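You operate a simulated robot arm through the tools that you are given. There is no shell and no other tool.

You run a simulated robot arm. Do the job below in one go: nothing can be reset, and whatever is moved stays where it is left.

JOB
Bleed the air out of the water line at the brass nut.
Fine: open the blue valve, slacken the bleed nut till it has dripped for two seconds or more, tighten it till it is dry, then shut the valve. The coupler stays on.

The check looks at the end state, three seconds after you hand in, the way a careful person would. Anything else that was tipped, shoved, dropped, spilled or broken makes it a failure.

ROBOT AND FRAMES
A 7-joint arm with a two-finger parallel gripper, fixed in place. Base frame: the origin is at the foot of the arm, x ahead of it, y to its left, z up. Units: mm, degrees, N and s.
Its first joint turns from -166.0 to 166.0 degrees. Payload 3.43 kg.
Tool frame: the origin (TCP) lies between the finger pads and is the grasp point; the fingertips stand 30 mm ahead of it; z points along the fingers, y is the line along which they close. Largest opening 94 mm; finger width 28, thickness 10; the body of the gripper, 50 by 96 mm, starts 55 mm behind the TCP.
Orientation is told as [roll, pitch, yaw] about the base's x, y, z axes, in that order, counted from this pose: with the fingers straight down and closing along the base's y, the tool's x points along the base's -x, its y along +y and its z along -z.

CONTROLS
- The arm moves only by the tool drive_tool. Its argument "deltas" is a list of rows, each a list of 7 numbers: the gripper command, from -1 (shut) to 1 (fully open), values between in proportion, then the shift along the tool's x, y, z in mm, then the turn, a rotation vector about the tool's x, y, z in degrees. In form: [[claw, tx, ty, tz, wx, wy, wz], ...]. A call has 1 to 20 rows; each row is the pose to reach, as a shift and turn from the pose commanded when the call began, along the tool's axes at that moment. Rows are played at 5 a second. More than 50 mm and 8.6 degrees between two rows, or a gripper value outside its range, and nothing of the call is played. Where a pose cannot be reached the arm comes as near as it can. A force on the tool above 70 N (or 10 N above the force at the start of the call, whichever is more), or a blocked arm, ends the call early, and 0.2 s more pass. The fingers move at their own pace (about 45 mm/s each) and stop on an object; they squeeze with about 30 N. The grip force told is the motor's: it shows also when the fingers shut on nothing. Time passes only in rows, and 0.2 s behind the last, so rows that repeat a pose let the fingers close. The reply holds the time, the measured pose of the TCP, the force on the tool along the base axes, the opening and the grip force, in the units named above and with some noise, with the torque about the TCP (base axes, N m) and any sound that the robot's microphone picked up.
- Cameras (640 x 400 px; columns grow to the right, rows downward): "scene" is fixed at [402.1, -500.2, 1285.9]; the picture's right is [0.94, -0.33, 0.00], its down [-0.16, -0.46, -0.88] and it looks along [0.29, 0.83, -0.48] (base axes); focal length 328 px, centre (320, 200). "wrist" rides on the gripper at [76, 14, -103] in the tool frame; the picture's right is [-0.18, 0.98, 0.00], its down [-0.75, -0.14, -0.64] and it looks along [-0.63, -0.12, 0.77] (tool axes); focal length 243 px, centre (320, 200). There is no depth. A picture from a camera that has moved, and an enlarged one, comes with that camera's place and axes in the base frame and with its lens.
- capture(camera): a new picture of that camera. The clock stands still meanwhile.
- move_column(by): slides the trunk up (or, below 0, down) by that many mm; the arm rides with it, the base frame stays. It gives what a move gives, with no picture.
- zoom(camera, box): a new picture of the part [left, top, right, bottom] of that camera's present view, enlarged. The clock stands still meanwhile.
- finish_job(): hands the job in; it is judged then, once.

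Nothing tells you positions but the pictures and the camera data. Unless the task says otherwise, let go and move clear before handing in.

The tools are called after "Emit:" as name(argument=value, ...) on one line, values as JSON. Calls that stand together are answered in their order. drive_tool: Moves the arm, as the interface text tells. Its arguments: {"type":"object","properties":{"deltas":{"type":"array","items":{"type":"array","items":{"type":"number"}}}},"required":["deltas"]} The other tools are called the same way: move_column (by) slides the trunk up or down; capture (camera) takes a picture; zoom (camera, box) takes an enlarged picture of a part of a camera's view; finish_job () hands the job in.

At the start:

```text
time_s: 0.0
ee_pos: [499.1, 225.7, 1024.1]
orientation: [-1.1, 0.2, 1.4]
ft_force: [0.0, 0.4, 0.2]
moment: [0.01, 0.0, 0.01]
width: 94.1
gripper_force: 0.1
trunk travel left (down, up): [-325.0, 285.0]
```

scene: 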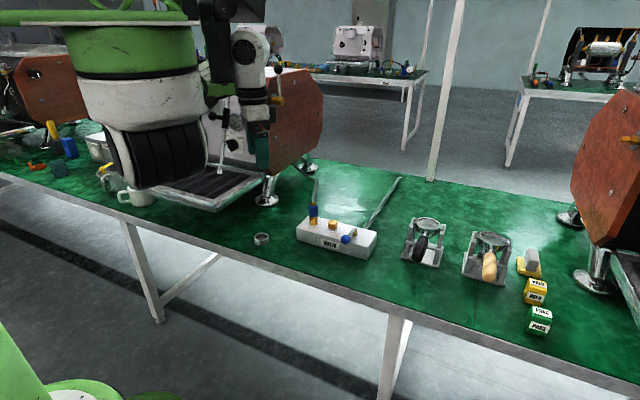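
wrist: 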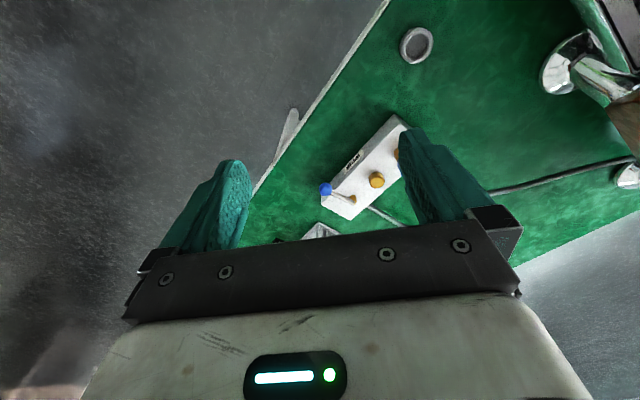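

I see a white block on the green bench with a blue-yellow fitting, a brass nut and a blue-knobbed lever. I'll zoom in before moving.

Emit:
zoom(camera="scene", box=[270, 170, 410, 270])

Emit:
zoom(camera="wrist", box=[300, 100, 440, 240])

Emit:
zoom(camera="scene", box=[230, 140, 570, 350])

```text
4.00 times, centred on (340, 220) of scene
camera zoom: at [402.1, -500.2, 1285.9], right [0.94, -0.33, 0.0], down [-0.16, -0.46, -0.88], along [0.29, 0.83, -0.48], focal length 1310 px, centre (240, 120)
```

zoom: 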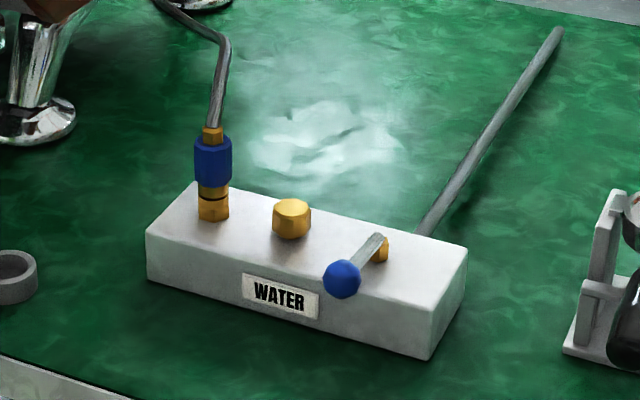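

```text
2.86 times, centred on (370, 170) of wrist
camera zoom: at [423.7, 240.3, 1127.7], right [0.16, 0.99, -0.02], down [0.76, -0.11, 0.64], along [0.63, -0.12, -0.77], focal length 693 px, centre (177, 286)
```

zoom: 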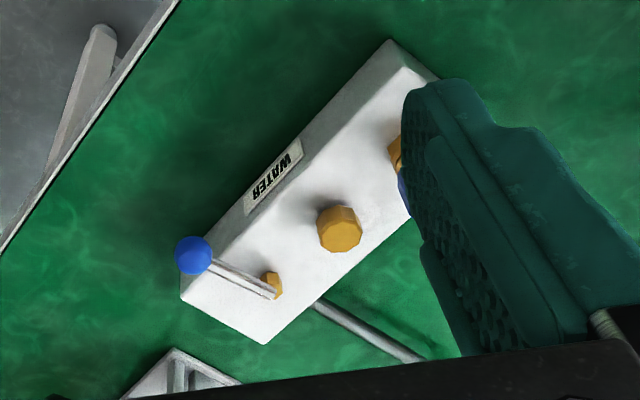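

```text
1.88 times, centred on (400, 245) of scene
camera zoom: at [402.1, -500.2, 1285.9], right [0.94, -0.33, 0.0], down [-0.16, -0.46, -0.88], along [0.29, 0.83, -0.48], focal length 617 px, centre (169, 115)
```

zoom: 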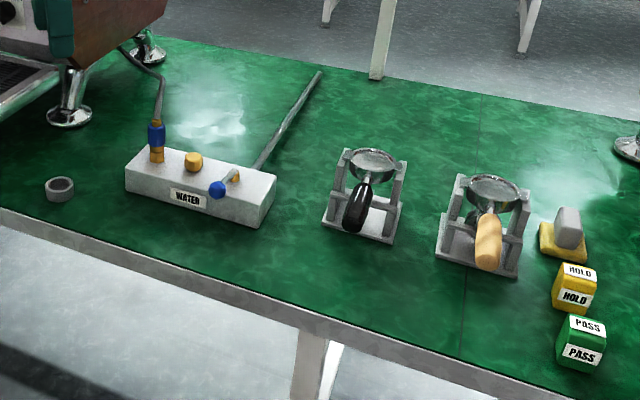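

The block sits at roughly x 720–780, y 200–340, z≈700: nut near (724,301,722), lever pivot near (778,249,712), and knob near (721,195,736). I'll move closer for a better look.

Emit:
drive_tool(deltas=[[1, -15, 10, 20, 0, 0, 0], [1, -30, 20, 40, 0, 0, 0], [1, -45, 30, 60, 0, 0, 0], [1, -60, 40, 80, 0, 0, 0], [1, -75, 50, 100, 0, 0, 0], [1, -90, 60, 120, 0, 0, 0]])

Emit:
capture(camera="wrist")

Emit:
capture(camera="scene")

```text
time_s: 1.4
ee_pos: [588.8, 285.8, 903.1]
orientation: [-1.1, 0.2, 1.4]
ft_force: [-0.7, -0.3, -0.5]
moment: [-0.02, 0.0, 0.03]
width: 94.0
gripper_force: 0.2
trunk travel left (down, up): [-325.0, 285.0]
```

```text
taken
camera wrist: at [512.5, 300.7, 1006.0], right [0.16, 0.99, -0.02], down [0.76, -0.11, 0.64], along [0.63, -0.12, -0.77], focal length 243 px, centre (320, 200)
```

wrist: 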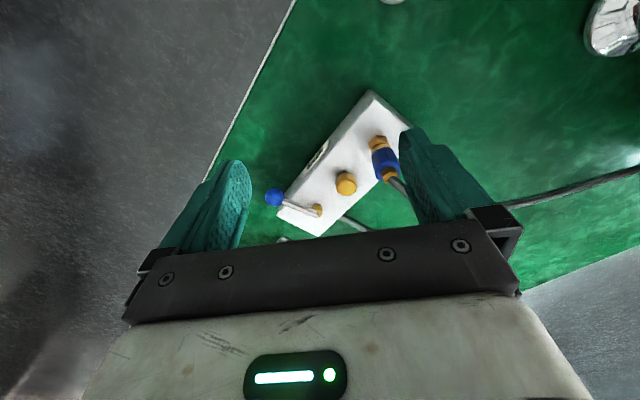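

```text
taken
```

scene: 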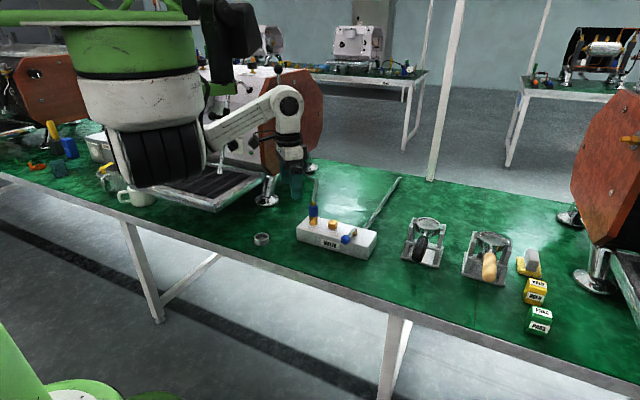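

Emit:
zoom(camera="wrist", box=[250, 80, 430, 250])

Emit:
zoom(camera="scene", box=[290, 170, 390, 265])

Emit:
zoom(camera="scene", box=[190, 70, 350, 220])

```text
2.35 times, centred on (340, 165) of wrist
camera zoom: at [512.5, 300.7, 1006.0], right [0.16, 0.99, -0.02], down [0.76, -0.11, 0.64], along [0.63, -0.12, -0.77], focal length 571 px, centre (273, 282)
```

zoom: 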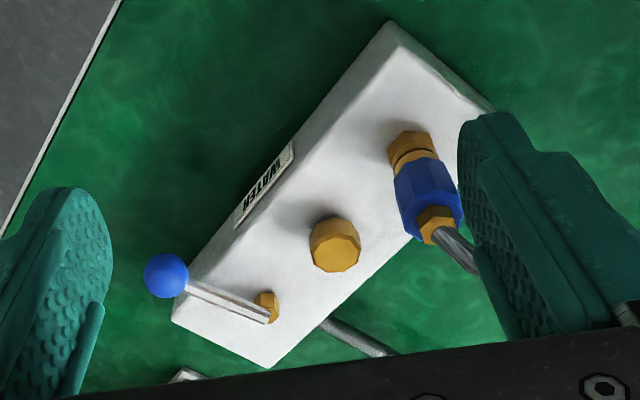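

```text
4.21 times, centred on (340, 218) of scene
camera zoom: at [402.1, -500.2, 1285.9], right [0.94, -0.33, 0.0], down [-0.16, -0.46, -0.88], along [0.29, 0.83, -0.48], focal length 1379 px, centre (236, 126)
```

zoom: 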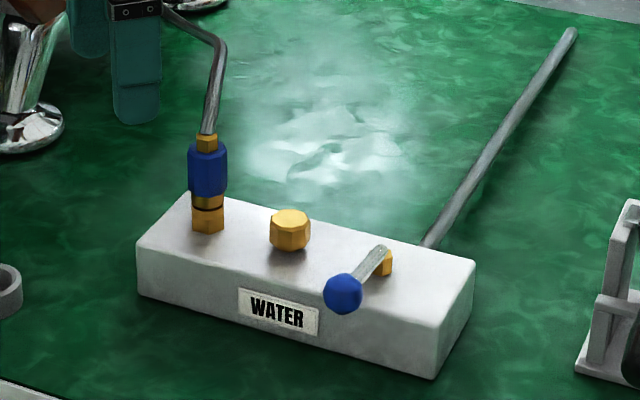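

```text
2.67 times, centred on (270, 145) of scene
camera zoom: at [402.1, -500.2, 1285.9], right [0.94, -0.33, 0.0], down [-0.16, -0.46, -0.88], along [0.29, 0.83, -0.48], focal length 874 px, centre (453, 347)
```

zoom: 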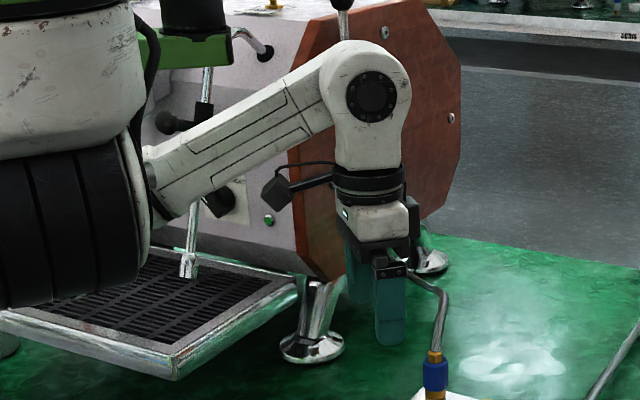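

The valve lever lies across the block (shut), and turning it counter-clockwise would leave the nut clear. I'll hover above the blue knob at about (720,194), with the gripper turned so its fingers straddle the knob along its swing direction.

Emit:
drive_tool(deltas=[[1, -16, -12, 10, 0, 0, -5.2], [1, -32, -24, 20, 0, 0, -10.4], [1, -48, -36, 30, 0, 0, -15.6], [1, -64, -48, 40, 0, 0, -20.8], [0.6, -80, -60, 50, 0, 0, -26], [0.3, -96, -71, 60, 0, 0, -31.2], [0.2, -112, -83, 70, 0, 0, -36.4], [0.2, -128.7, -95.2, 80, 0, 0, -41.6], [0.2, -128.7, -95.2, 80, 0, 0, -41.6]])

Emit:
capture(camera="wrist")

Emit:
zoom(camera="scene", box=[270, 150, 430, 270])

```text
time_s: 3.4
ee_pos: [718.0, 190.1, 824.1]
orientation: [-0.6, 0.9, 43.1]
ft_force: [0.5, -0.6, 0.5]
moment: [0.03, -0.05, 0.0]
width: 56.3
gripper_force: 0.1
trunk travel left (down, up): [-325.0, 285.0]
```

```text
taken
camera wrist: at [654.0, 152.4, 928.5], right [-0.54, 0.84, -0.01], down [0.65, 0.42, 0.63], along [0.54, 0.33, -0.78], focal length 243 px, centre (320, 200)
```

wrist: 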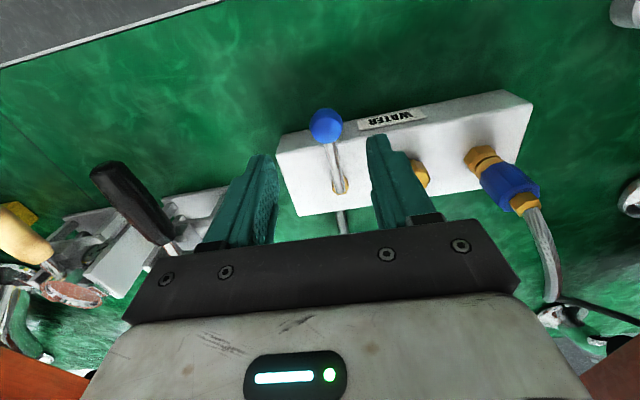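

```text
3.33 times, centred on (350, 210) of scene
camera zoom: at [402.1, -500.2, 1285.9], right [0.94, -0.33, 0.0], down [-0.16, -0.46, -0.88], along [0.29, 0.83, -0.48], focal length 1092 px, centre (220, 167)
```

zoom: 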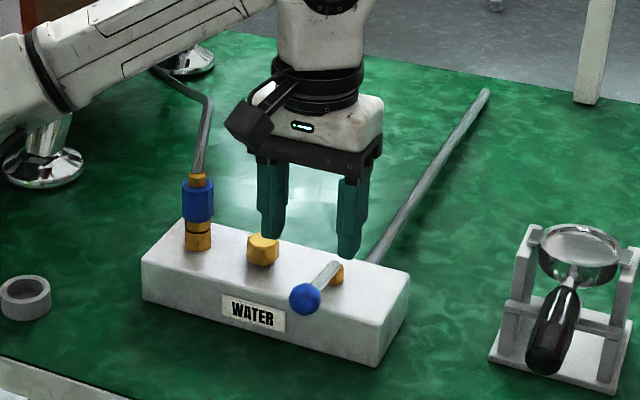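

The fingers are centred over the knob within a few mm, with the pivot near (771,248). I'll lower to straddle the knob.

Emit:
drive_tool(deltas=[[0.2, -5.5, 3, 15, 0, 0, -2], [0.2, -5.5, 3, 30, 0, 0, -2], [0.2, -5.5, 3, 45, 0, 0, -2], [0.2, -5.5, 3, 60, 0, 0, -2], [0.2, -5.5, 3, 72, 0, 0, -2]])

Emit:
capture(camera="wrist")

Emit:
zoom(camera="scene", box=[290, 170, 410, 270])

```text
time_s: 4.6
ee_pos: [719.8, 195.8, 753.1]
orientation: [-0.7, 1.0, 44.9]
ft_force: [0.9, 0.4, 0.4]
moment: [-0.01, -0.01, -0.02]
width: 56.2
gripper_force: 0.0
trunk travel left (down, up): [-325.0, 285.0]
```

```text
taken
camera wrist: at [656.9, 155.3, 856.2], right [-0.57, 0.82, -0.01], down [0.63, 0.45, 0.63], along [0.53, 0.35, -0.78], focal length 243 px, centre (320, 200)
```

wrist: 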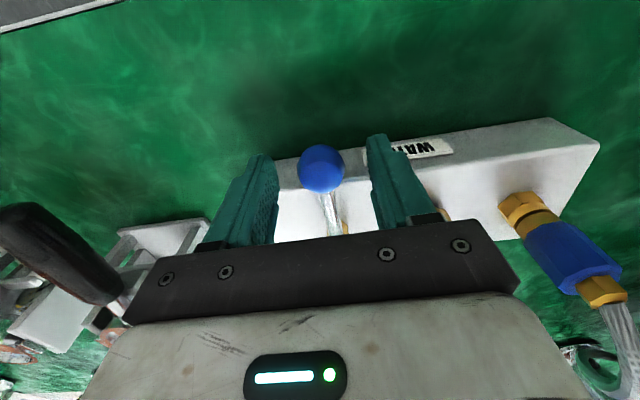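

```text
4.00 times, centred on (350, 220) of scene
camera zoom: at [402.1, -500.2, 1285.9], right [0.94, -0.33, 0.0], down [-0.16, -0.46, -0.88], along [0.29, 0.83, -0.48], focal length 1310 px, centre (200, 120)
```

zoom: 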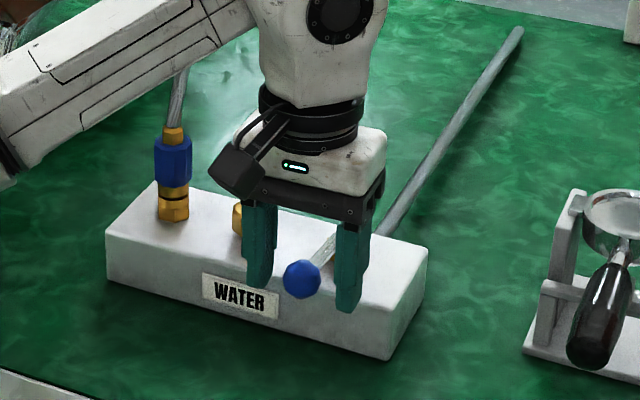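

The knob is centred between the fingers, with no contact force. I'll narrow the fingers a little and swing counter-clockwise around the pivot, a first 30° as a test.

Emit:
drive_tool(deltas=[[-0.2, 0, 0, 2, 0, 0, 0], [-0.2, 0, 0, 2, 0, 0, 0], [-0.2, -0.4, -7.6, 2, 0, 0, -6], [-0.2, -1.6, -15.2, 2, 0, 0, -12], [-0.2, -3.6, -22.6, 2, 0, 0, -18], [-0.2, -6.3, -29.7, 2, 0, 0, -24], [-0.2, -9.8, -36.6, 2, 0, 0, -30]])

Emit:
capture(camera="wrist")

Emit:
zoom(camera="scene", box=[290, 170, 410, 270])

```text
time_s: 6.2
ee_pos: [752.5, 176.6, 749.8]
orientation: [-0.1, 1.0, 75.0]
ft_force: [-0.2, -0.3, 0.2]
moment: [0.05, -0.02, 0.0]
width: 37.8
gripper_force: 0.1
trunk travel left (down, up): [-325.0, 285.0]
```

```text
taken
camera wrist: at [720.5, 109.7, 855.1], right [-0.9, 0.43, -0.01], down [0.33, 0.7, 0.63], along [0.27, 0.56, -0.78], focal length 243 px, centre (320, 200)
```

wrist: 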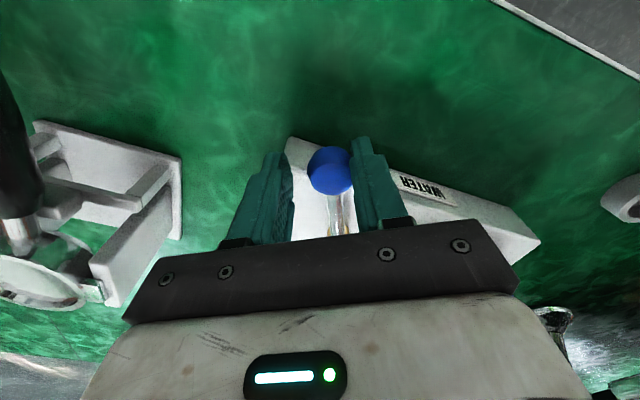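

```text
4.00 times, centred on (350, 220) of scene
camera zoom: at [402.1, -500.2, 1285.9], right [0.94, -0.33, 0.0], down [-0.16, -0.46, -0.88], along [0.29, 0.83, -0.48], focal length 1310 px, centre (200, 120)
```

zoom: 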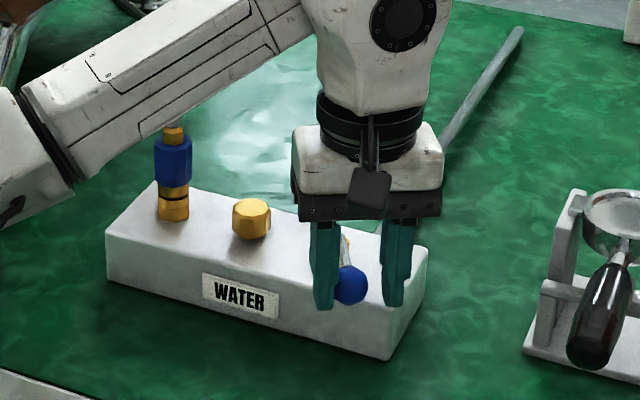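

The lever swings freely with the fingers. I'll continue counter-clockwise toward the end stop.

Emit:
drive_tool(deltas=[[-0.2, -0.4, -7.7, 0, 0, 0, -6], [-0.2, -1.6, -15.3, 0, 0, 0, -12], [-0.2, -3.6, -22.7, 0, 0, 0, -18], [-0.2, -6.4, -29.9, 0, 0, 0, -24], [-0.2, -9.8, -36.75, 0, 0, 0, -30], [-0.2, -14, -43.2, 0, 0, 0, -36], [-0.2, -18.9, -49.2, 0, 0, 0, -42], [-0.2, -24.3, -54.6, 0, 0, 0, -48], [-0.2, -30.3, -59.5, 0, 0, 0, -54], [-0.2, -36.75, -63.65, 0, 0, 0, -60]])

Emit:
capture(camera="wrist")

Emit:
zoom(camera="scene", box=[290, 150, 430, 270])

```text
time_s: 8.4
ee_pos: [825.0, 195.2, 750.4]
orientation: [0.9, 0.7, 135.1]
ft_force: [-0.1, -0.6, 0.2]
moment: [-0.02, 0.0, 0.0]
width: 37.8
gripper_force: 0.3
trunk travel left (down, up): [-325.0, 285.0]
```

```text
taken
camera wrist: at [868.6, 134.8, 854.5], right [-0.82, -0.57, 0.01], down [-0.43, 0.64, 0.63], along [-0.37, 0.51, -0.78], focal length 243 px, centre (320, 200)
```

wrist: 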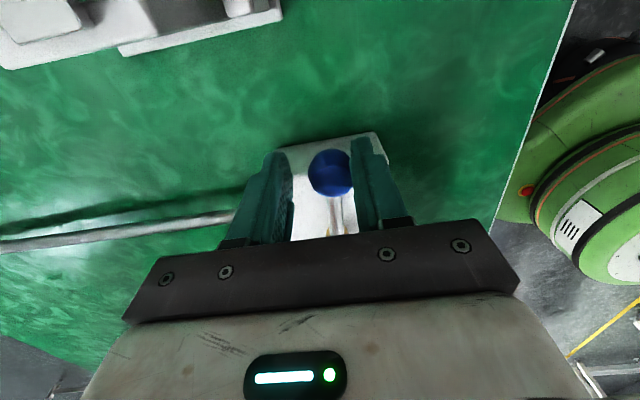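

```text
3.33 times, centred on (360, 210) of scene
camera zoom: at [402.1, -500.2, 1285.9], right [0.94, -0.33, 0.0], down [-0.16, -0.46, -0.88], along [0.29, 0.83, -0.48], focal length 1092 px, centre (187, 167)
```

zoom: 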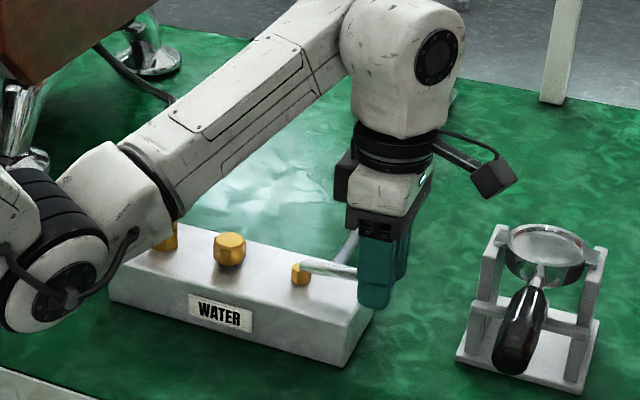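

The lever has gone about 86° with no stop felt yet. I'll push a few more degrees gently to find the stop.

Emit:
drive_tool(deltas=[[-0.2, 0, -2.6, 0, 0, 0, -2], [-0.2, -0.2, -5.1, 0, 0, 0, -4], [-0.2, -0.3, -6.4, 0, 0, 0, -5]])

Emit:
zoom(camera="wrist", box=[230, 100, 420, 250])

```text
time_s: 9.2
ee_pos: [828.1, 200.4, 749.7]
orientation: [1.0, 0.7, 140.2]
ft_force: [-1.0, -1.7, -0.3]
moment: [0.01, 0.03, -0.02]
width: 38.4
gripper_force: 1.0
trunk travel left (down, up): [-325.0, 285.0]
```

```text
2.67 times, centred on (325, 175) of wrist
camera zoom: at [878.0, 143.5, 854.1], right [-0.77, -0.64, 0.02], down [-0.48, 0.6, 0.63], along [-0.41, 0.48, -0.77], focal length 647 px, centre (307, 267)
```

zoom: 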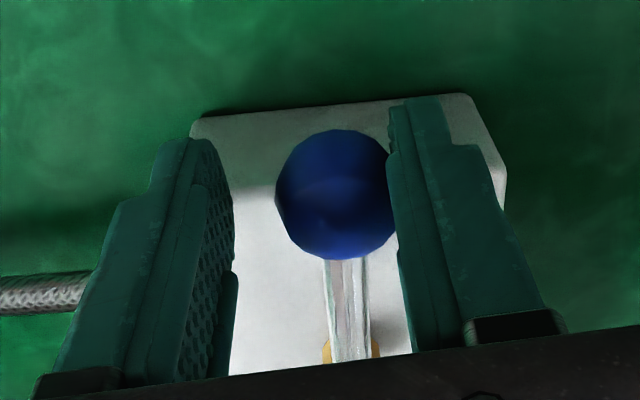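

The finger opening has been pushed slightly and a small resisting force has appeared, so this is likely the stop. One more tiny nudge will confirm it.

Emit:
drive_tool(deltas=[[-0.2, 0, -1.3, 0, 0, 0, -1], [-0.2, 0, -2.6, 0, 0, 0, -2], [-0.2, 0, -2.6, 0, 0, 0, -2]])

Emit:
zoom(camera="wrist", box=[230, 100, 420, 250])

```text
time_s: 10.0
ee_pos: [829.4, 200.2, 748.6]
orientation: [1.1, 0.3, 142.0]
ft_force: [-5.1, -4.1, -1.2]
moment: [0.03, 0.09, -0.02]
width: 41.4
gripper_force: 4.0
trunk travel left (down, up): [-325.0, 285.0]
```

```text
2.67 times, centred on (325, 175) of wrist
camera zoom: at [881.4, 146.5, 853.7], right [-0.75, -0.66, 0.02], down [-0.5, 0.59, 0.63], along [-0.43, 0.47, -0.77], focal length 647 px, centre (307, 267)
```

zoom: 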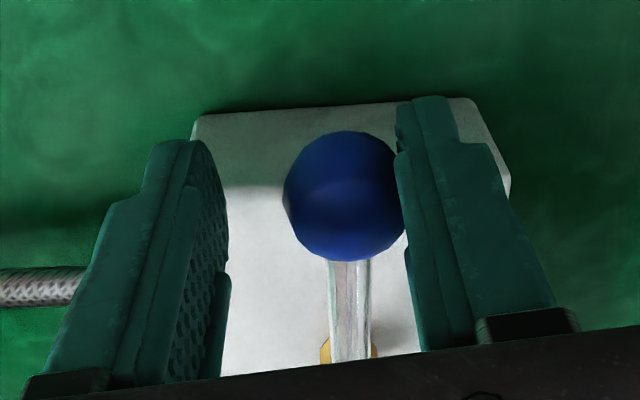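

The stop is confirmed, so the valve is fully open. I'll back off, open the fingers and rise clear.

Emit:
drive_tool(deltas=[[-0.2, 0, 4, 0, 0, 0, 2], [0.0, 0, 7, 0, 0, 0, 3], [0.2, 0, 7, 0, 0, 0, 3], [0.2, 0, 7, -15, 0, 0, 3], [0.2, 0, 7, -35, 0, 0, 3], [0.2, 0, 7, -60, 0, 0, 3], [0.2, 0, 7, -90, 0, 0, 3], [0.2, 0, 7, -110, 0, 0, 3]])

Emit:
capture(camera="wrist")

Emit:
capture(camera="scene")

```text
time_s: 11.8
ee_pos: [825.7, 198.2, 860.3]
orientation: [1.0, 0.6, 138.9]
ft_force: [-0.1, -0.1, 0.0]
moment: [-0.02, 0.01, -0.01]
width: 56.5
gripper_force: 0.1
trunk travel left (down, up): [-325.0, 285.0]
```

```text
taken
camera wrist: at [874.9, 141.1, 964.1], right [-0.78, -0.62, 0.02], down [-0.47, 0.61, 0.63], along [-0.4, 0.49, -0.78], focal length 243 px, centre (320, 200)
```

wrist: 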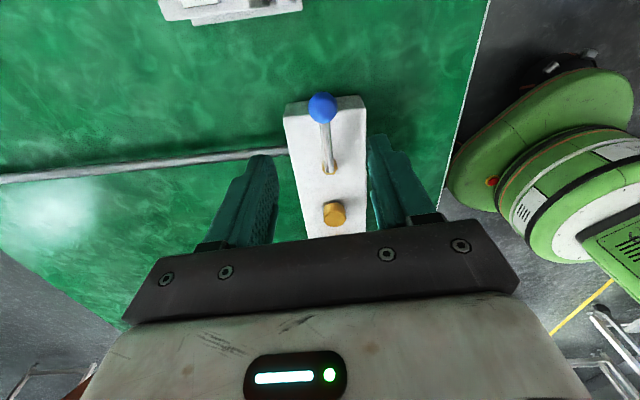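

```text
taken
```

scene: 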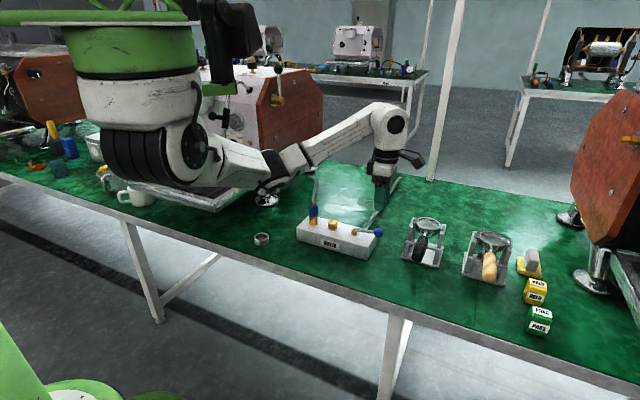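

The lever now lies along the block, pointing clear of the nut. Next I'll hover above the nut at about (724,298), with the gripper turned to leave room for a counter-clockwise turn and keep clear of the hose.

Emit:
drive_tool(deltas=[[0.2, -9.5, -0.6, 1.3, 0, 0, 7.9], [0.2, -19, -1.1, 2.7, 0, 0, 15.9], [0.2, -28.5, -1.7, 4, 0, 0, 23.8], [0.2, -38, -2.2, 5.3, 0, 0, 31.7], [0.2, -47.5, -2.8, 6.7, 0, 0, 39.7], [0.2, -57, -3.4, 8, 0, 0, 47.6], [0.2, -66.4, -3.9, 9.3, 0, 0, 55.5], [0.2, -75.9, -4.5, 10.7, 0, 0, 63.5], [0.2, -85.4, -5, 12, 0, 0, 71.4], [0.2, -94.9, -5.6, 13.3, 0, 0, 79.3], [0.2, -104.4, -6.2, 14.7, 0, 0, 87.3], [0.2, -113.9, -6.7, 16, 0, 0, 95.2], [0.2, -123.3, -7.3, 17.3, 0, 0, 103.1], [0.2, -132.8, -7.8, 18.7, 0, 0, 111.1], [0.2, -142.3, -8.4, 20, 0, 0, 118.9]])

Emit:
capture(camera="wrist")

Emit:
zoom(camera="wrist", box=[250, 60, 410, 220])

Emit:
zoom(camera="scene", box=[270, 140, 410, 270])

```text
time_s: 15.0
ee_pos: [724.2, 297.5, 838.6]
orientation: [-1.1, 0.5, 20.0]
ft_force: [0.2, -0.3, 0.4]
moment: [-0.01, 0.0, 0.01]
width: 56.4
gripper_force: 0.0
trunk travel left (down, up): [-325.0, 285.0]
```

```text
taken
camera wrist: at [648.4, 288.6, 942.2], right [-0.16, 0.99, -0.02], down [0.76, 0.14, 0.64], along [0.63, 0.09, -0.77], focal length 243 px, centre (320, 200)
```

wrist: 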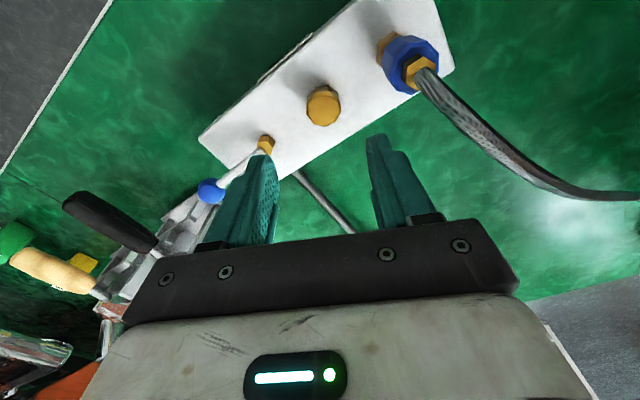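

```text
2.50 times, centred on (330, 140) of wrist
camera zoom: at [648.4, 288.6, 942.2], right [-0.16, 0.99, -0.02], down [0.76, 0.14, 0.64], along [0.63, 0.09, -0.77], focal length 606 px, centre (295, 350)
```

zoom: 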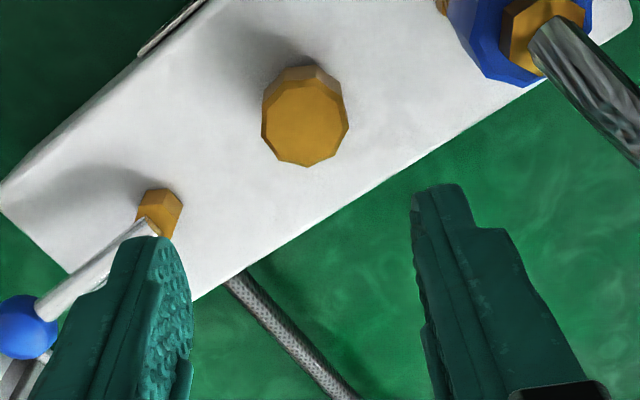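

```text
3.08 times, centred on (340, 205) of scene
camera zoom: at [402.1, -500.2, 1285.9], right [0.94, -0.33, 0.0], down [-0.16, -0.46, -0.88], along [0.29, 0.83, -0.48], focal length 1008 px, centre (258, 185)
```

zoom: 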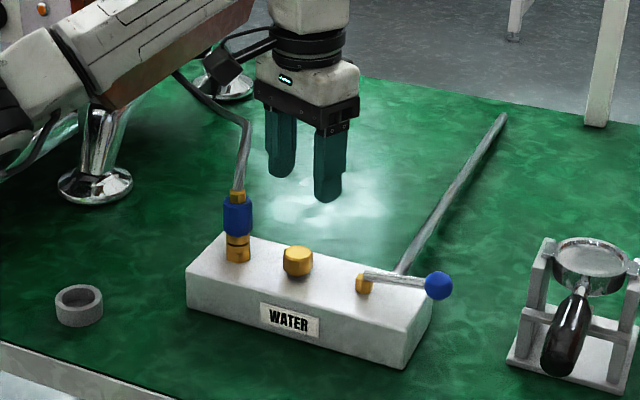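

The nut is a roughly 29 mm ten-sided cap with its centre near (721.5,299.5). I'll descend partway and check alignment.

Emit:
drive_tool(deltas=[[0.2, 1.9, 2.8, 15, 0, 0, 0], [0.2, 1.9, 2.8, 30, 0, 0, 0], [0.2, 1.9, 2.8, 45, 0, 0, 0], [0.2, 1.9, 2.8, 60, 0, 0, 0], [0.2, 1.9, 2.8, 72, 0, 0, 0]])

Emit:
capture(camera="wrist")

Emit:
zoom(camera="scene", box=[290, 170, 390, 270])

```text
time_s: 16.2
ee_pos: [720.4, 298.5, 764.8]
orientation: [-1.0, 0.6, 20.2]
ft_force: [-0.4, 0.2, -0.1]
moment: [0.02, 0.01, -0.03]
width: 56.4
gripper_force: 0.1
trunk travel left (down, up): [-325.0, 285.0]
```

```text
taken
camera wrist: at [645.1, 289.1, 869.2], right [-0.16, 0.99, -0.02], down [0.76, 0.14, 0.64], along [0.63, 0.09, -0.77], focal length 243 px, centre (320, 200)
```

wrist: 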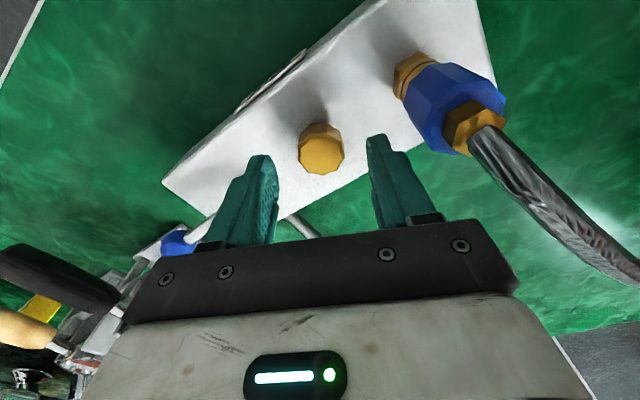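

```text
4.00 times, centred on (340, 220) of scene
camera zoom: at [402.1, -500.2, 1285.9], right [0.94, -0.33, 0.0], down [-0.16, -0.46, -0.88], along [0.29, 0.83, -0.48], focal length 1310 px, centre (240, 120)
```

zoom: 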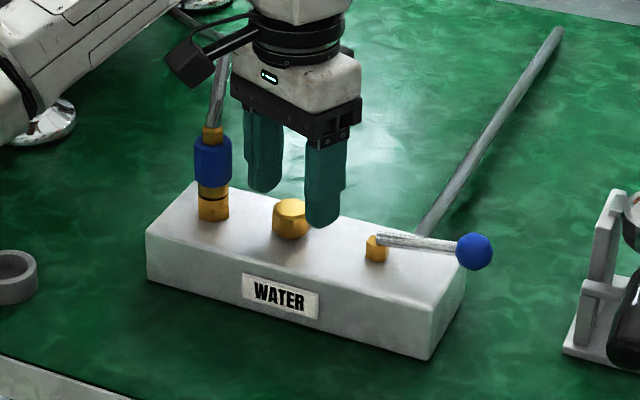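

The nut is centred between the fingers, with its top near z≈733 and the block face near 715. I'll descend to TCP z≈750 and close gently.

Emit:
drive_tool(deltas=[[0.2, 0, 0.5, 5, 0, 0, 0], [0.2, 0, 0.5, 10, 0, 0, 0], [0.2, 0, 0.5, 14.5, 0, 0, 0], [0.2, 0, 0.5, 14.5, 0, 0, 0]])

Emit:
zoom(camera="scene", box=[290, 170, 390, 270])

Emit:
zoom(camera="wrist", box=[230, 80, 410, 250])

```text
time_s: 17.2
ee_pos: [722.2, 298.5, 751.3]
orientation: [-1.1, 0.6, 20.1]
ft_force: [-0.1, -0.2, -0.5]
moment: [-0.03, 0.02, -0.03]
width: 56.4
gripper_force: 0.2
trunk travel left (down, up): [-325.0, 285.0]
```

```text
4.00 times, centred on (340, 220) of scene
camera zoom: at [402.1, -500.2, 1285.9], right [0.94, -0.33, 0.0], down [-0.16, -0.46, -0.88], along [0.29, 0.83, -0.48], focal length 1310 px, centre (240, 120)
```

zoom: 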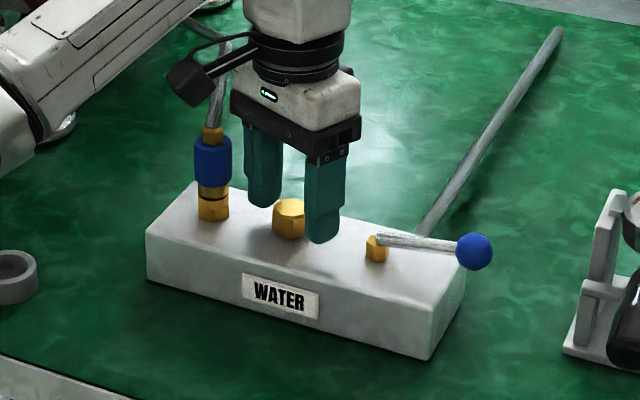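

```text
2.35 times, centred on (320, 165) of wrist
camera zoom: at [645.0, 288.9, 855.1], right [-0.17, 0.99, -0.02], down [0.76, 0.14, 0.64], along [0.63, 0.09, -0.77], focal length 571 px, centre (320, 282)
```

zoom: 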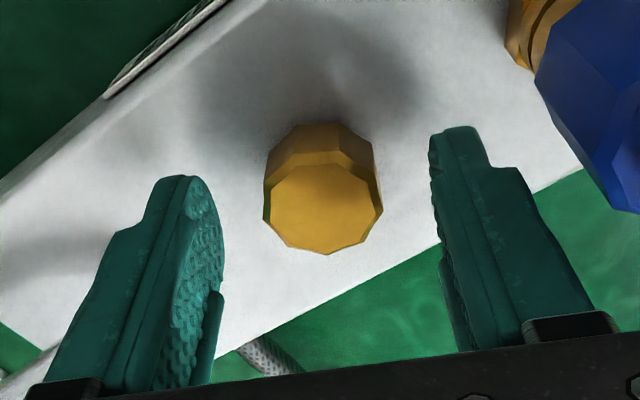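

The nut is dead centre between the fingers. I'll close on it.

Emit:
drive_tool(deltas=[[-1, 0, 0, 0, 0, 0, 0], [-1, 0, 0, 0, 0, 0, 0], [-1, 0, 0, 0, 0, 0, 0], [-1, 0, 0, 0, 0, 0, 0]])

Emit:
zoom(camera="wrist", box=[230, 80, 410, 250])

```text
time_s: 18.2
ee_pos: [719.8, 298.6, 752.1]
orientation: [-1.0, 0.6, 20.3]
ft_force: [-1.4, 3.5, -1.6]
moment: [0.67, 0.14, 0.05]
width: 29.5
gripper_force: 45.1
trunk travel left (down, up): [-325.0, 285.0]
```

```text
2.35 times, centred on (320, 165) of wrist
camera zoom: at [644.9, 289.3, 855.1], right [-0.17, 0.99, -0.02], down [0.76, 0.14, 0.64], along [0.63, 0.09, -0.77], focal length 571 px, centre (320, 282)
```

zoom: 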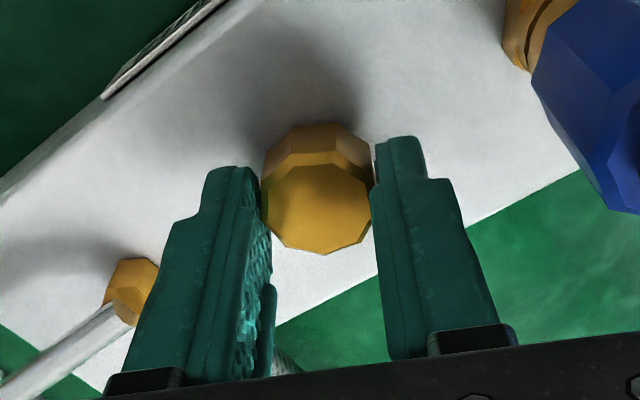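

I have a firm grip at 29.5 mm. I'll turn counter-clockwise 30° to start slackening and watch the torque.

Emit:
drive_tool(deltas=[[-1, 0, 0, 0, 0, 0, -5], [-1, 0, 0, 0, 0, 0, -10], [-1, 0, 0, 0, 0, 0, -15], [-1, 0, 0, 0, 0, 0, -20], [-1, 0, 0, 0, 0, 0, -25], [-1, 0, 0, 0, 0, 0, -30]])

Emit:
zoom(camera="wrist", box=[230, 80, 410, 250])

Emit:
zoom(camera="scene", box=[290, 170, 390, 270])

```text
time_s: 19.6
ee_pos: [720.2, 299.7, 751.4]
orientation: [-0.5, 1.1, 50.4]
ft_force: [-8.0, 6.8, -6.3]
moment: [1.19, -0.1, 0.0]
width: 29.4
gripper_force: 44.8
trunk travel left (down, up): [-325.0, 285.0]
```

```text
2.35 times, centred on (320, 165) of wrist
camera zoom: at [661.5, 253.2, 855.9], right [-0.64, 0.77, -0.01], down [0.59, 0.5, 0.63], along [0.49, 0.39, -0.78], focal length 571 px, centre (320, 282)
```

zoom: 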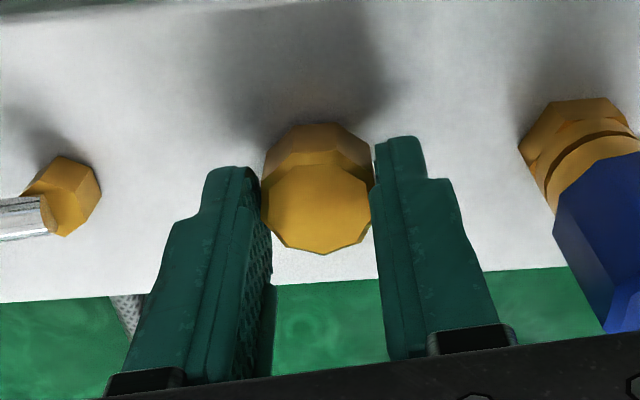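

```text
4.00 times, centred on (340, 220) of scene
camera zoom: at [402.1, -500.2, 1285.9], right [0.94, -0.33, 0.0], down [-0.16, -0.46, -0.88], along [0.29, 0.83, -0.48], focal length 1310 px, centre (240, 120)
```

zoom: 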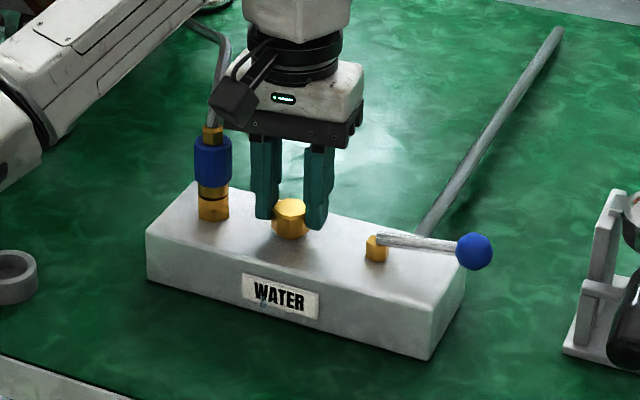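

The nut has turned with the fingers, and there's a faint bluish mark on the label, maybe a drip. I'll look closer.

Emit:
zoom(camera="scene", box=[315, 210, 360, 255])

Emit:
capture(camera="wrist")

```text
8.89 times, centred on (338, 232) of scene
camera zoom: at [402.1, -500.2, 1285.9], right [0.94, -0.33, 0.0], down [-0.16, -0.46, -0.88], along [0.29, 0.83, -0.48], focal length 2912 px, centre (164, -89)
```

zoom: 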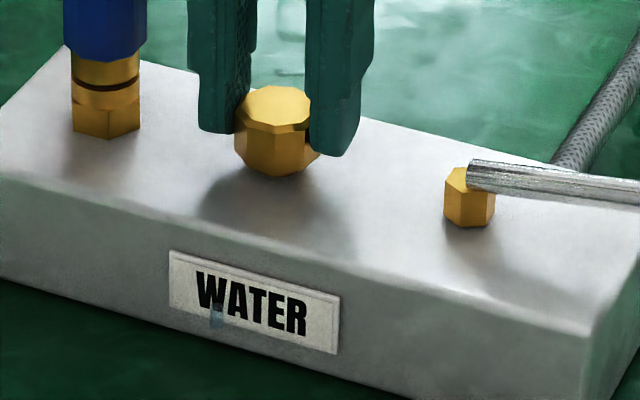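

```text
taken
camera wrist: at [661.5, 253.2, 855.9], right [-0.64, 0.77, -0.01], down [0.59, 0.5, 0.63], along [0.49, 0.39, -0.78], focal length 243 px, centre (320, 200)
```

wrist: 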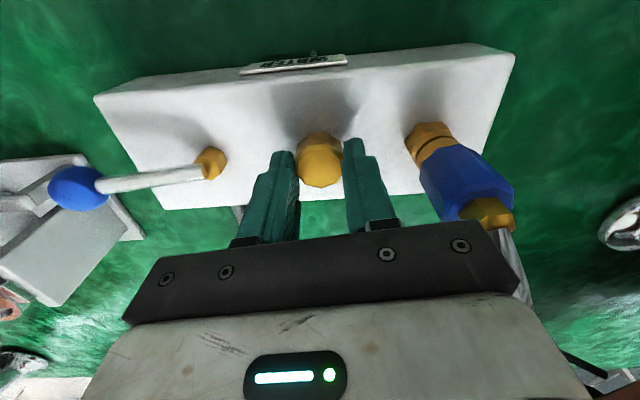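

A water drop is falling in front of the label, so the nut is dripping. I'll hold position and keep checking.

Emit:
drive_tool(deltas=[[-1, 0, 0, 0, 0, 0, -30], [-1, 0, 0, 0, 0, 0, -30], [-1, 0, 0, 0, 0, 0, -30], [-1, 0, 0, 0, 0, 0, -30]])

Emit:
zoom(camera="scene", box=[305, 205, 365, 265])

```text
refused: row 1 steps farther than a row can; nothing moved
```

```text
6.67 times, centred on (335, 235) of scene
camera zoom: at [402.1, -500.2, 1285.9], right [0.94, -0.33, 0.0], down [-0.16, -0.46, -0.88], along [0.29, 0.83, -0.48], focal length 2184 px, centre (220, -33)
```

zoom: 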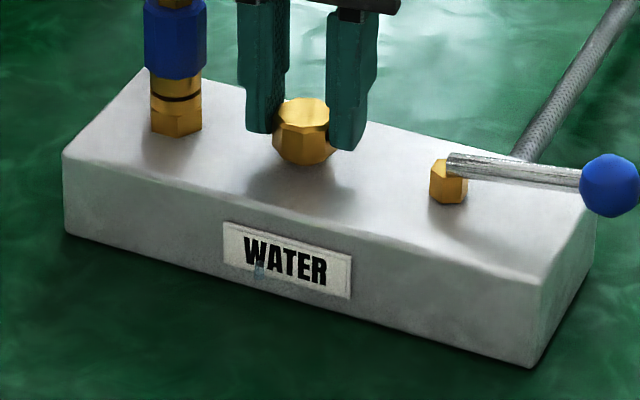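

My mistake: rows are relative to the current pose, so holding means zero deltas. The drop is still visible, so I'll hold now.

Emit:
drive_tool(deltas=[[-1, 0, 0, 0, 0, 0, 0], [-1, 0, 0, 0, 0, 0, 0], [-1, 0, 0, 0, 0, 0, 0], [-1, 0, 0, 0, 0, 0, 0]])

Emit:
zoom(camera="scene", box=[305, 205, 365, 265])

```text
time_s: 20.6
ee_pos: [720.2, 300.0, 750.6]
orientation: [-0.4, 1.1, 50.2]
ft_force: [-10.4, 9.6, -6.9]
moment: [0.42, 0.81, -0.06]
width: 29.8
gripper_force: 44.8
trunk travel left (down, up): [-325.0, 285.0]
```

```text
6.67 times, centred on (335, 235) of scene
camera zoom: at [402.1, -500.2, 1285.9], right [0.94, -0.33, 0.0], down [-0.16, -0.46, -0.88], along [0.29, 0.83, -0.48], focal length 2184 px, centre (220, -33)
```

zoom: 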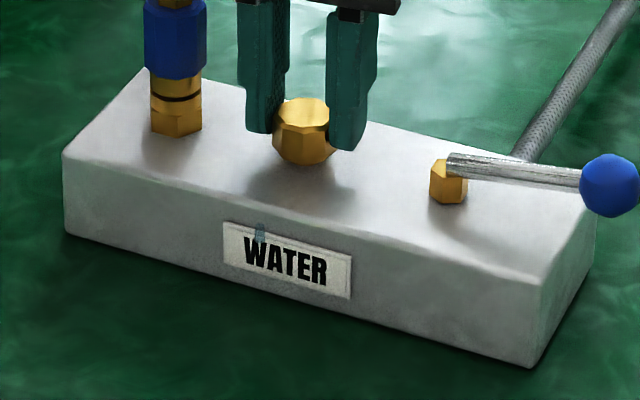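

The drop has changed position, so the drip continues. I'll hold longer to get well past two seconds.

Emit:
drive_tool(deltas=[[-1, 0, 0, 0, 0, 0, 0], [-1, 0, 0, 0, 0, 0, 0], [-1, 0, 0, 0, 0, 0, 0], [-1, 0, 0, 0, 0, 0, 0]])

Emit:
zoom(camera="scene", box=[305, 205, 365, 265])

```text
time_s: 21.6
ee_pos: [720.9, 298.9, 750.0]
orientation: [-0.6, 1.1, 50.2]
ft_force: [-14.5, 10.0, -7.8]
moment: [0.35, 0.99, -0.03]
width: 29.5
gripper_force: 45.3
trunk travel left (down, up): [-325.0, 285.0]
```

```text
6.67 times, centred on (335, 235) of scene
camera zoom: at [402.1, -500.2, 1285.9], right [0.94, -0.33, 0.0], down [-0.16, -0.46, -0.88], along [0.29, 0.83, -0.48], focal length 2184 px, centre (220, -33)
```

zoom: 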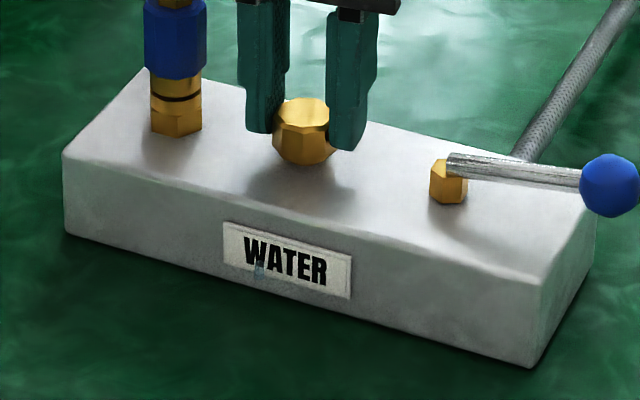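

It's still dripping at 21.6 s. One more second for margin.

Emit:
drive_tool(deltas=[[-1, 0, 0, 0, 0, 0, 0], [-1, 0, 0, 0, 0, 0, 0], [-1, 0, 0, 0, 0, 0, 0]])

Emit:
zoom(camera="scene", box=[305, 205, 365, 265])

```text
time_s: 22.4
ee_pos: [720.4, 299.6, 751.9]
orientation: [-0.6, 1.0, 50.1]
ft_force: [-17.7, 9.2, -9.0]
moment: [0.52, 0.86, -0.03]
width: 29.6
gripper_force: 44.7
trunk travel left (down, up): [-325.0, 285.0]
```

```text
6.67 times, centred on (335, 235) of scene
camera zoom: at [402.1, -500.2, 1285.9], right [0.94, -0.33, 0.0], down [-0.16, -0.46, -0.88], along [0.29, 0.83, -0.48], focal length 2184 px, centre (220, -33)
```

zoom: 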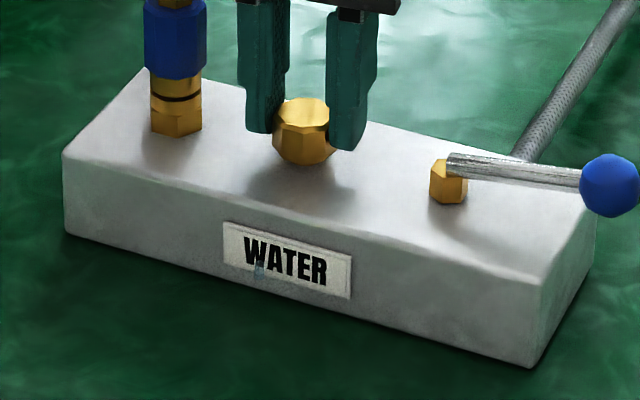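

It has dripped for nearly three seconds. Now I'll tighten clockwise, back by 30°.

Emit:
drive_tool(deltas=[[-1, 0, 0, 0, 0, 0, 5], [-1, 0, 0, 0, 0, 0, 10], [-1, 0, 0, 0, 0, 0, 15], [-1, 0, 0, 0, 0, 0, 20], [-1, 0, 0, 0, 0, 0, 25], [-1, 0, 0, 0, 0, 0, 30], [-1, 0, 0, 0, 0, 0, 30]])

Emit:
zoom(camera="scene", box=[305, 205, 365, 265])

Emit:
zoom(camera="wrist", box=[230, 80, 410, 250])

```text
time_s: 24.0
ee_pos: [721.4, 298.9, 750.4]
orientation: [-1.0, 0.5, 20.2]
ft_force: [-11.9, 7.2, -9.0]
moment: [0.82, 0.47, 0.43]
width: 29.7
gripper_force: 45.2
trunk travel left (down, up): [-325.0, 285.0]
```

```text
6.67 times, centred on (335, 235) of scene
camera zoom: at [402.1, -500.2, 1285.9], right [0.94, -0.33, 0.0], down [-0.16, -0.46, -0.88], along [0.29, 0.83, -0.48], focal length 2184 px, centre (220, -33)
```

zoom: 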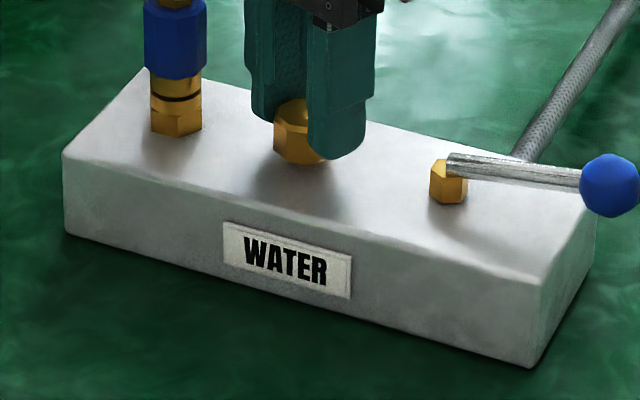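

```text
2.35 times, centred on (320, 165) of wrist
camera zoom: at [645.1, 289.6, 855.3], right [-0.16, 0.99, -0.02], down [0.76, 0.14, 0.64], along [0.63, 0.09, -0.77], focal length 571 px, centre (320, 282)
```

zoom: 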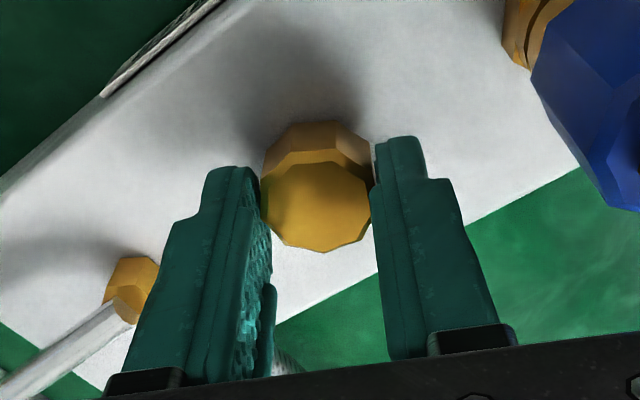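

The drop is gone and the torque has risen to 0.43 N·m. I'll snug it a few degrees more and watch for torque and dryness.

Emit:
drive_tool(deltas=[[-1, 0, 0, 0, 0, 0, 2], [-1, 0, 0, 0, 0, 0, 4], [-1, 0, 0, 0, 0, 0, 4], [-1, 0, 0, 0, 0, 0, 4]])

Emit:
zoom(camera="scene", box=[305, 205, 365, 265])

Emit:
zoom(camera="wrist", box=[230, 80, 410, 250])

```text
time_s: 25.0
ee_pos: [721.2, 299.4, 753.4]
orientation: [-0.9, 0.3, 16.1]
ft_force: [0.6, 8.3, -2.4]
moment: [0.71, 0.24, 0.25]
width: 29.7
gripper_force: 44.9
trunk travel left (down, up): [-325.0, 285.0]
```

```text
6.67 times, centred on (335, 235) of scene
camera zoom: at [402.1, -500.2, 1285.9], right [0.94, -0.33, 0.0], down [-0.16, -0.46, -0.88], along [0.29, 0.83, -0.48], focal length 2184 px, centre (220, -33)
```

zoom: 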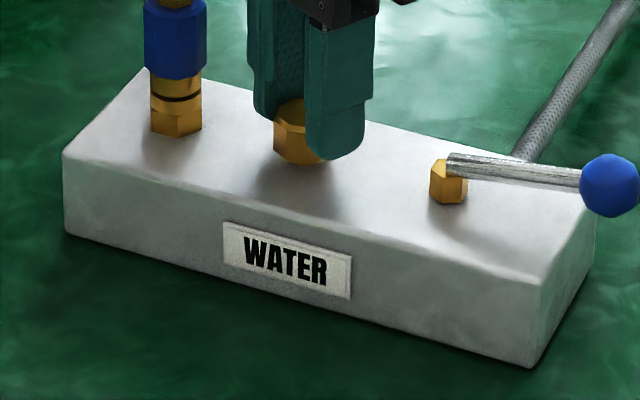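

```text
2.35 times, centred on (320, 165) of wrist
camera zoom: at [644.6, 294.9, 855.4], right [-0.1, 1.0, -0.02], down [0.76, 0.09, 0.64], along [0.64, 0.05, -0.77], focal length 571 px, centre (320, 282)
```

zoom: 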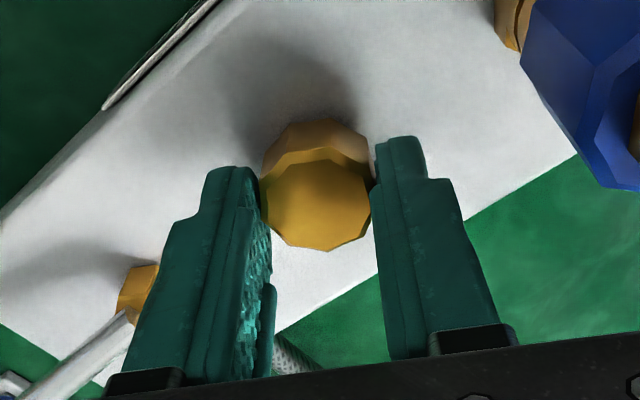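

The fingers slipped slightly over the nut, so it's at its tight stop and dry. I'll release and rise straight up, then check for drips again.

Emit:
drive_tool(deltas=[[0.2, 0, 0, 0, 0, 0, 0], [0.2, 0, 0, 0, 0, 0, 0], [0.2, 0, 0, 0, 0, 0, 0], [0.2, 0, 0, -15, 0, 0, 0], [0.2, 0, 0, -35, 0, 0, 0], [0.2, 0, 0, -60, 0, 0, 0], [0.2, 0, 0, -90, 0, 0, 0]])

Emit:
zoom(camera="scene", box=[305, 205, 365, 265])

Emit:
zoom(camera="wrist", box=[220, 0, 420, 200])

```text
time_s: 26.6
ee_pos: [720.6, 300.8, 840.0]
orientation: [-1.0, 0.6, 16.0]
ft_force: [-0.8, -0.4, -0.2]
moment: [0.02, 0.01, 0.0]
width: 56.4
gripper_force: 0.1
trunk travel left (down, up): [-325.0, 285.0]
```

```text
6.67 times, centred on (335, 235) of scene
camera zoom: at [402.1, -500.2, 1285.9], right [0.94, -0.33, 0.0], down [-0.16, -0.46, -0.88], along [0.29, 0.83, -0.48], focal length 2184 px, centre (220, -33)
```

zoom: 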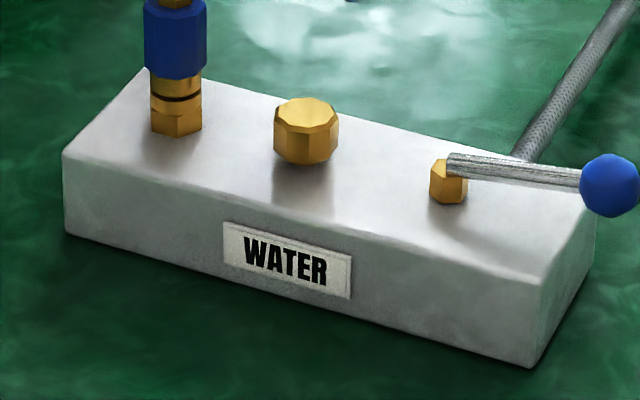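

```text
2.00 times, centred on (320, 100) of wrist
camera zoom: at [644.2, 295.9, 944.9], right [-0.1, 1.0, -0.02], down [0.77, 0.09, 0.64], along [0.64, 0.05, -0.77], focal length 485 px, centre (320, 400)
```

zoom: 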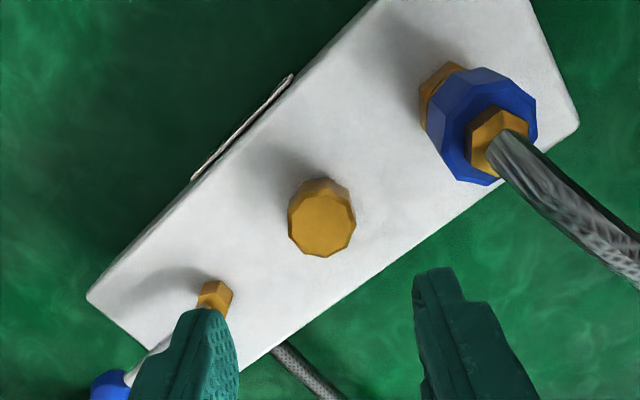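

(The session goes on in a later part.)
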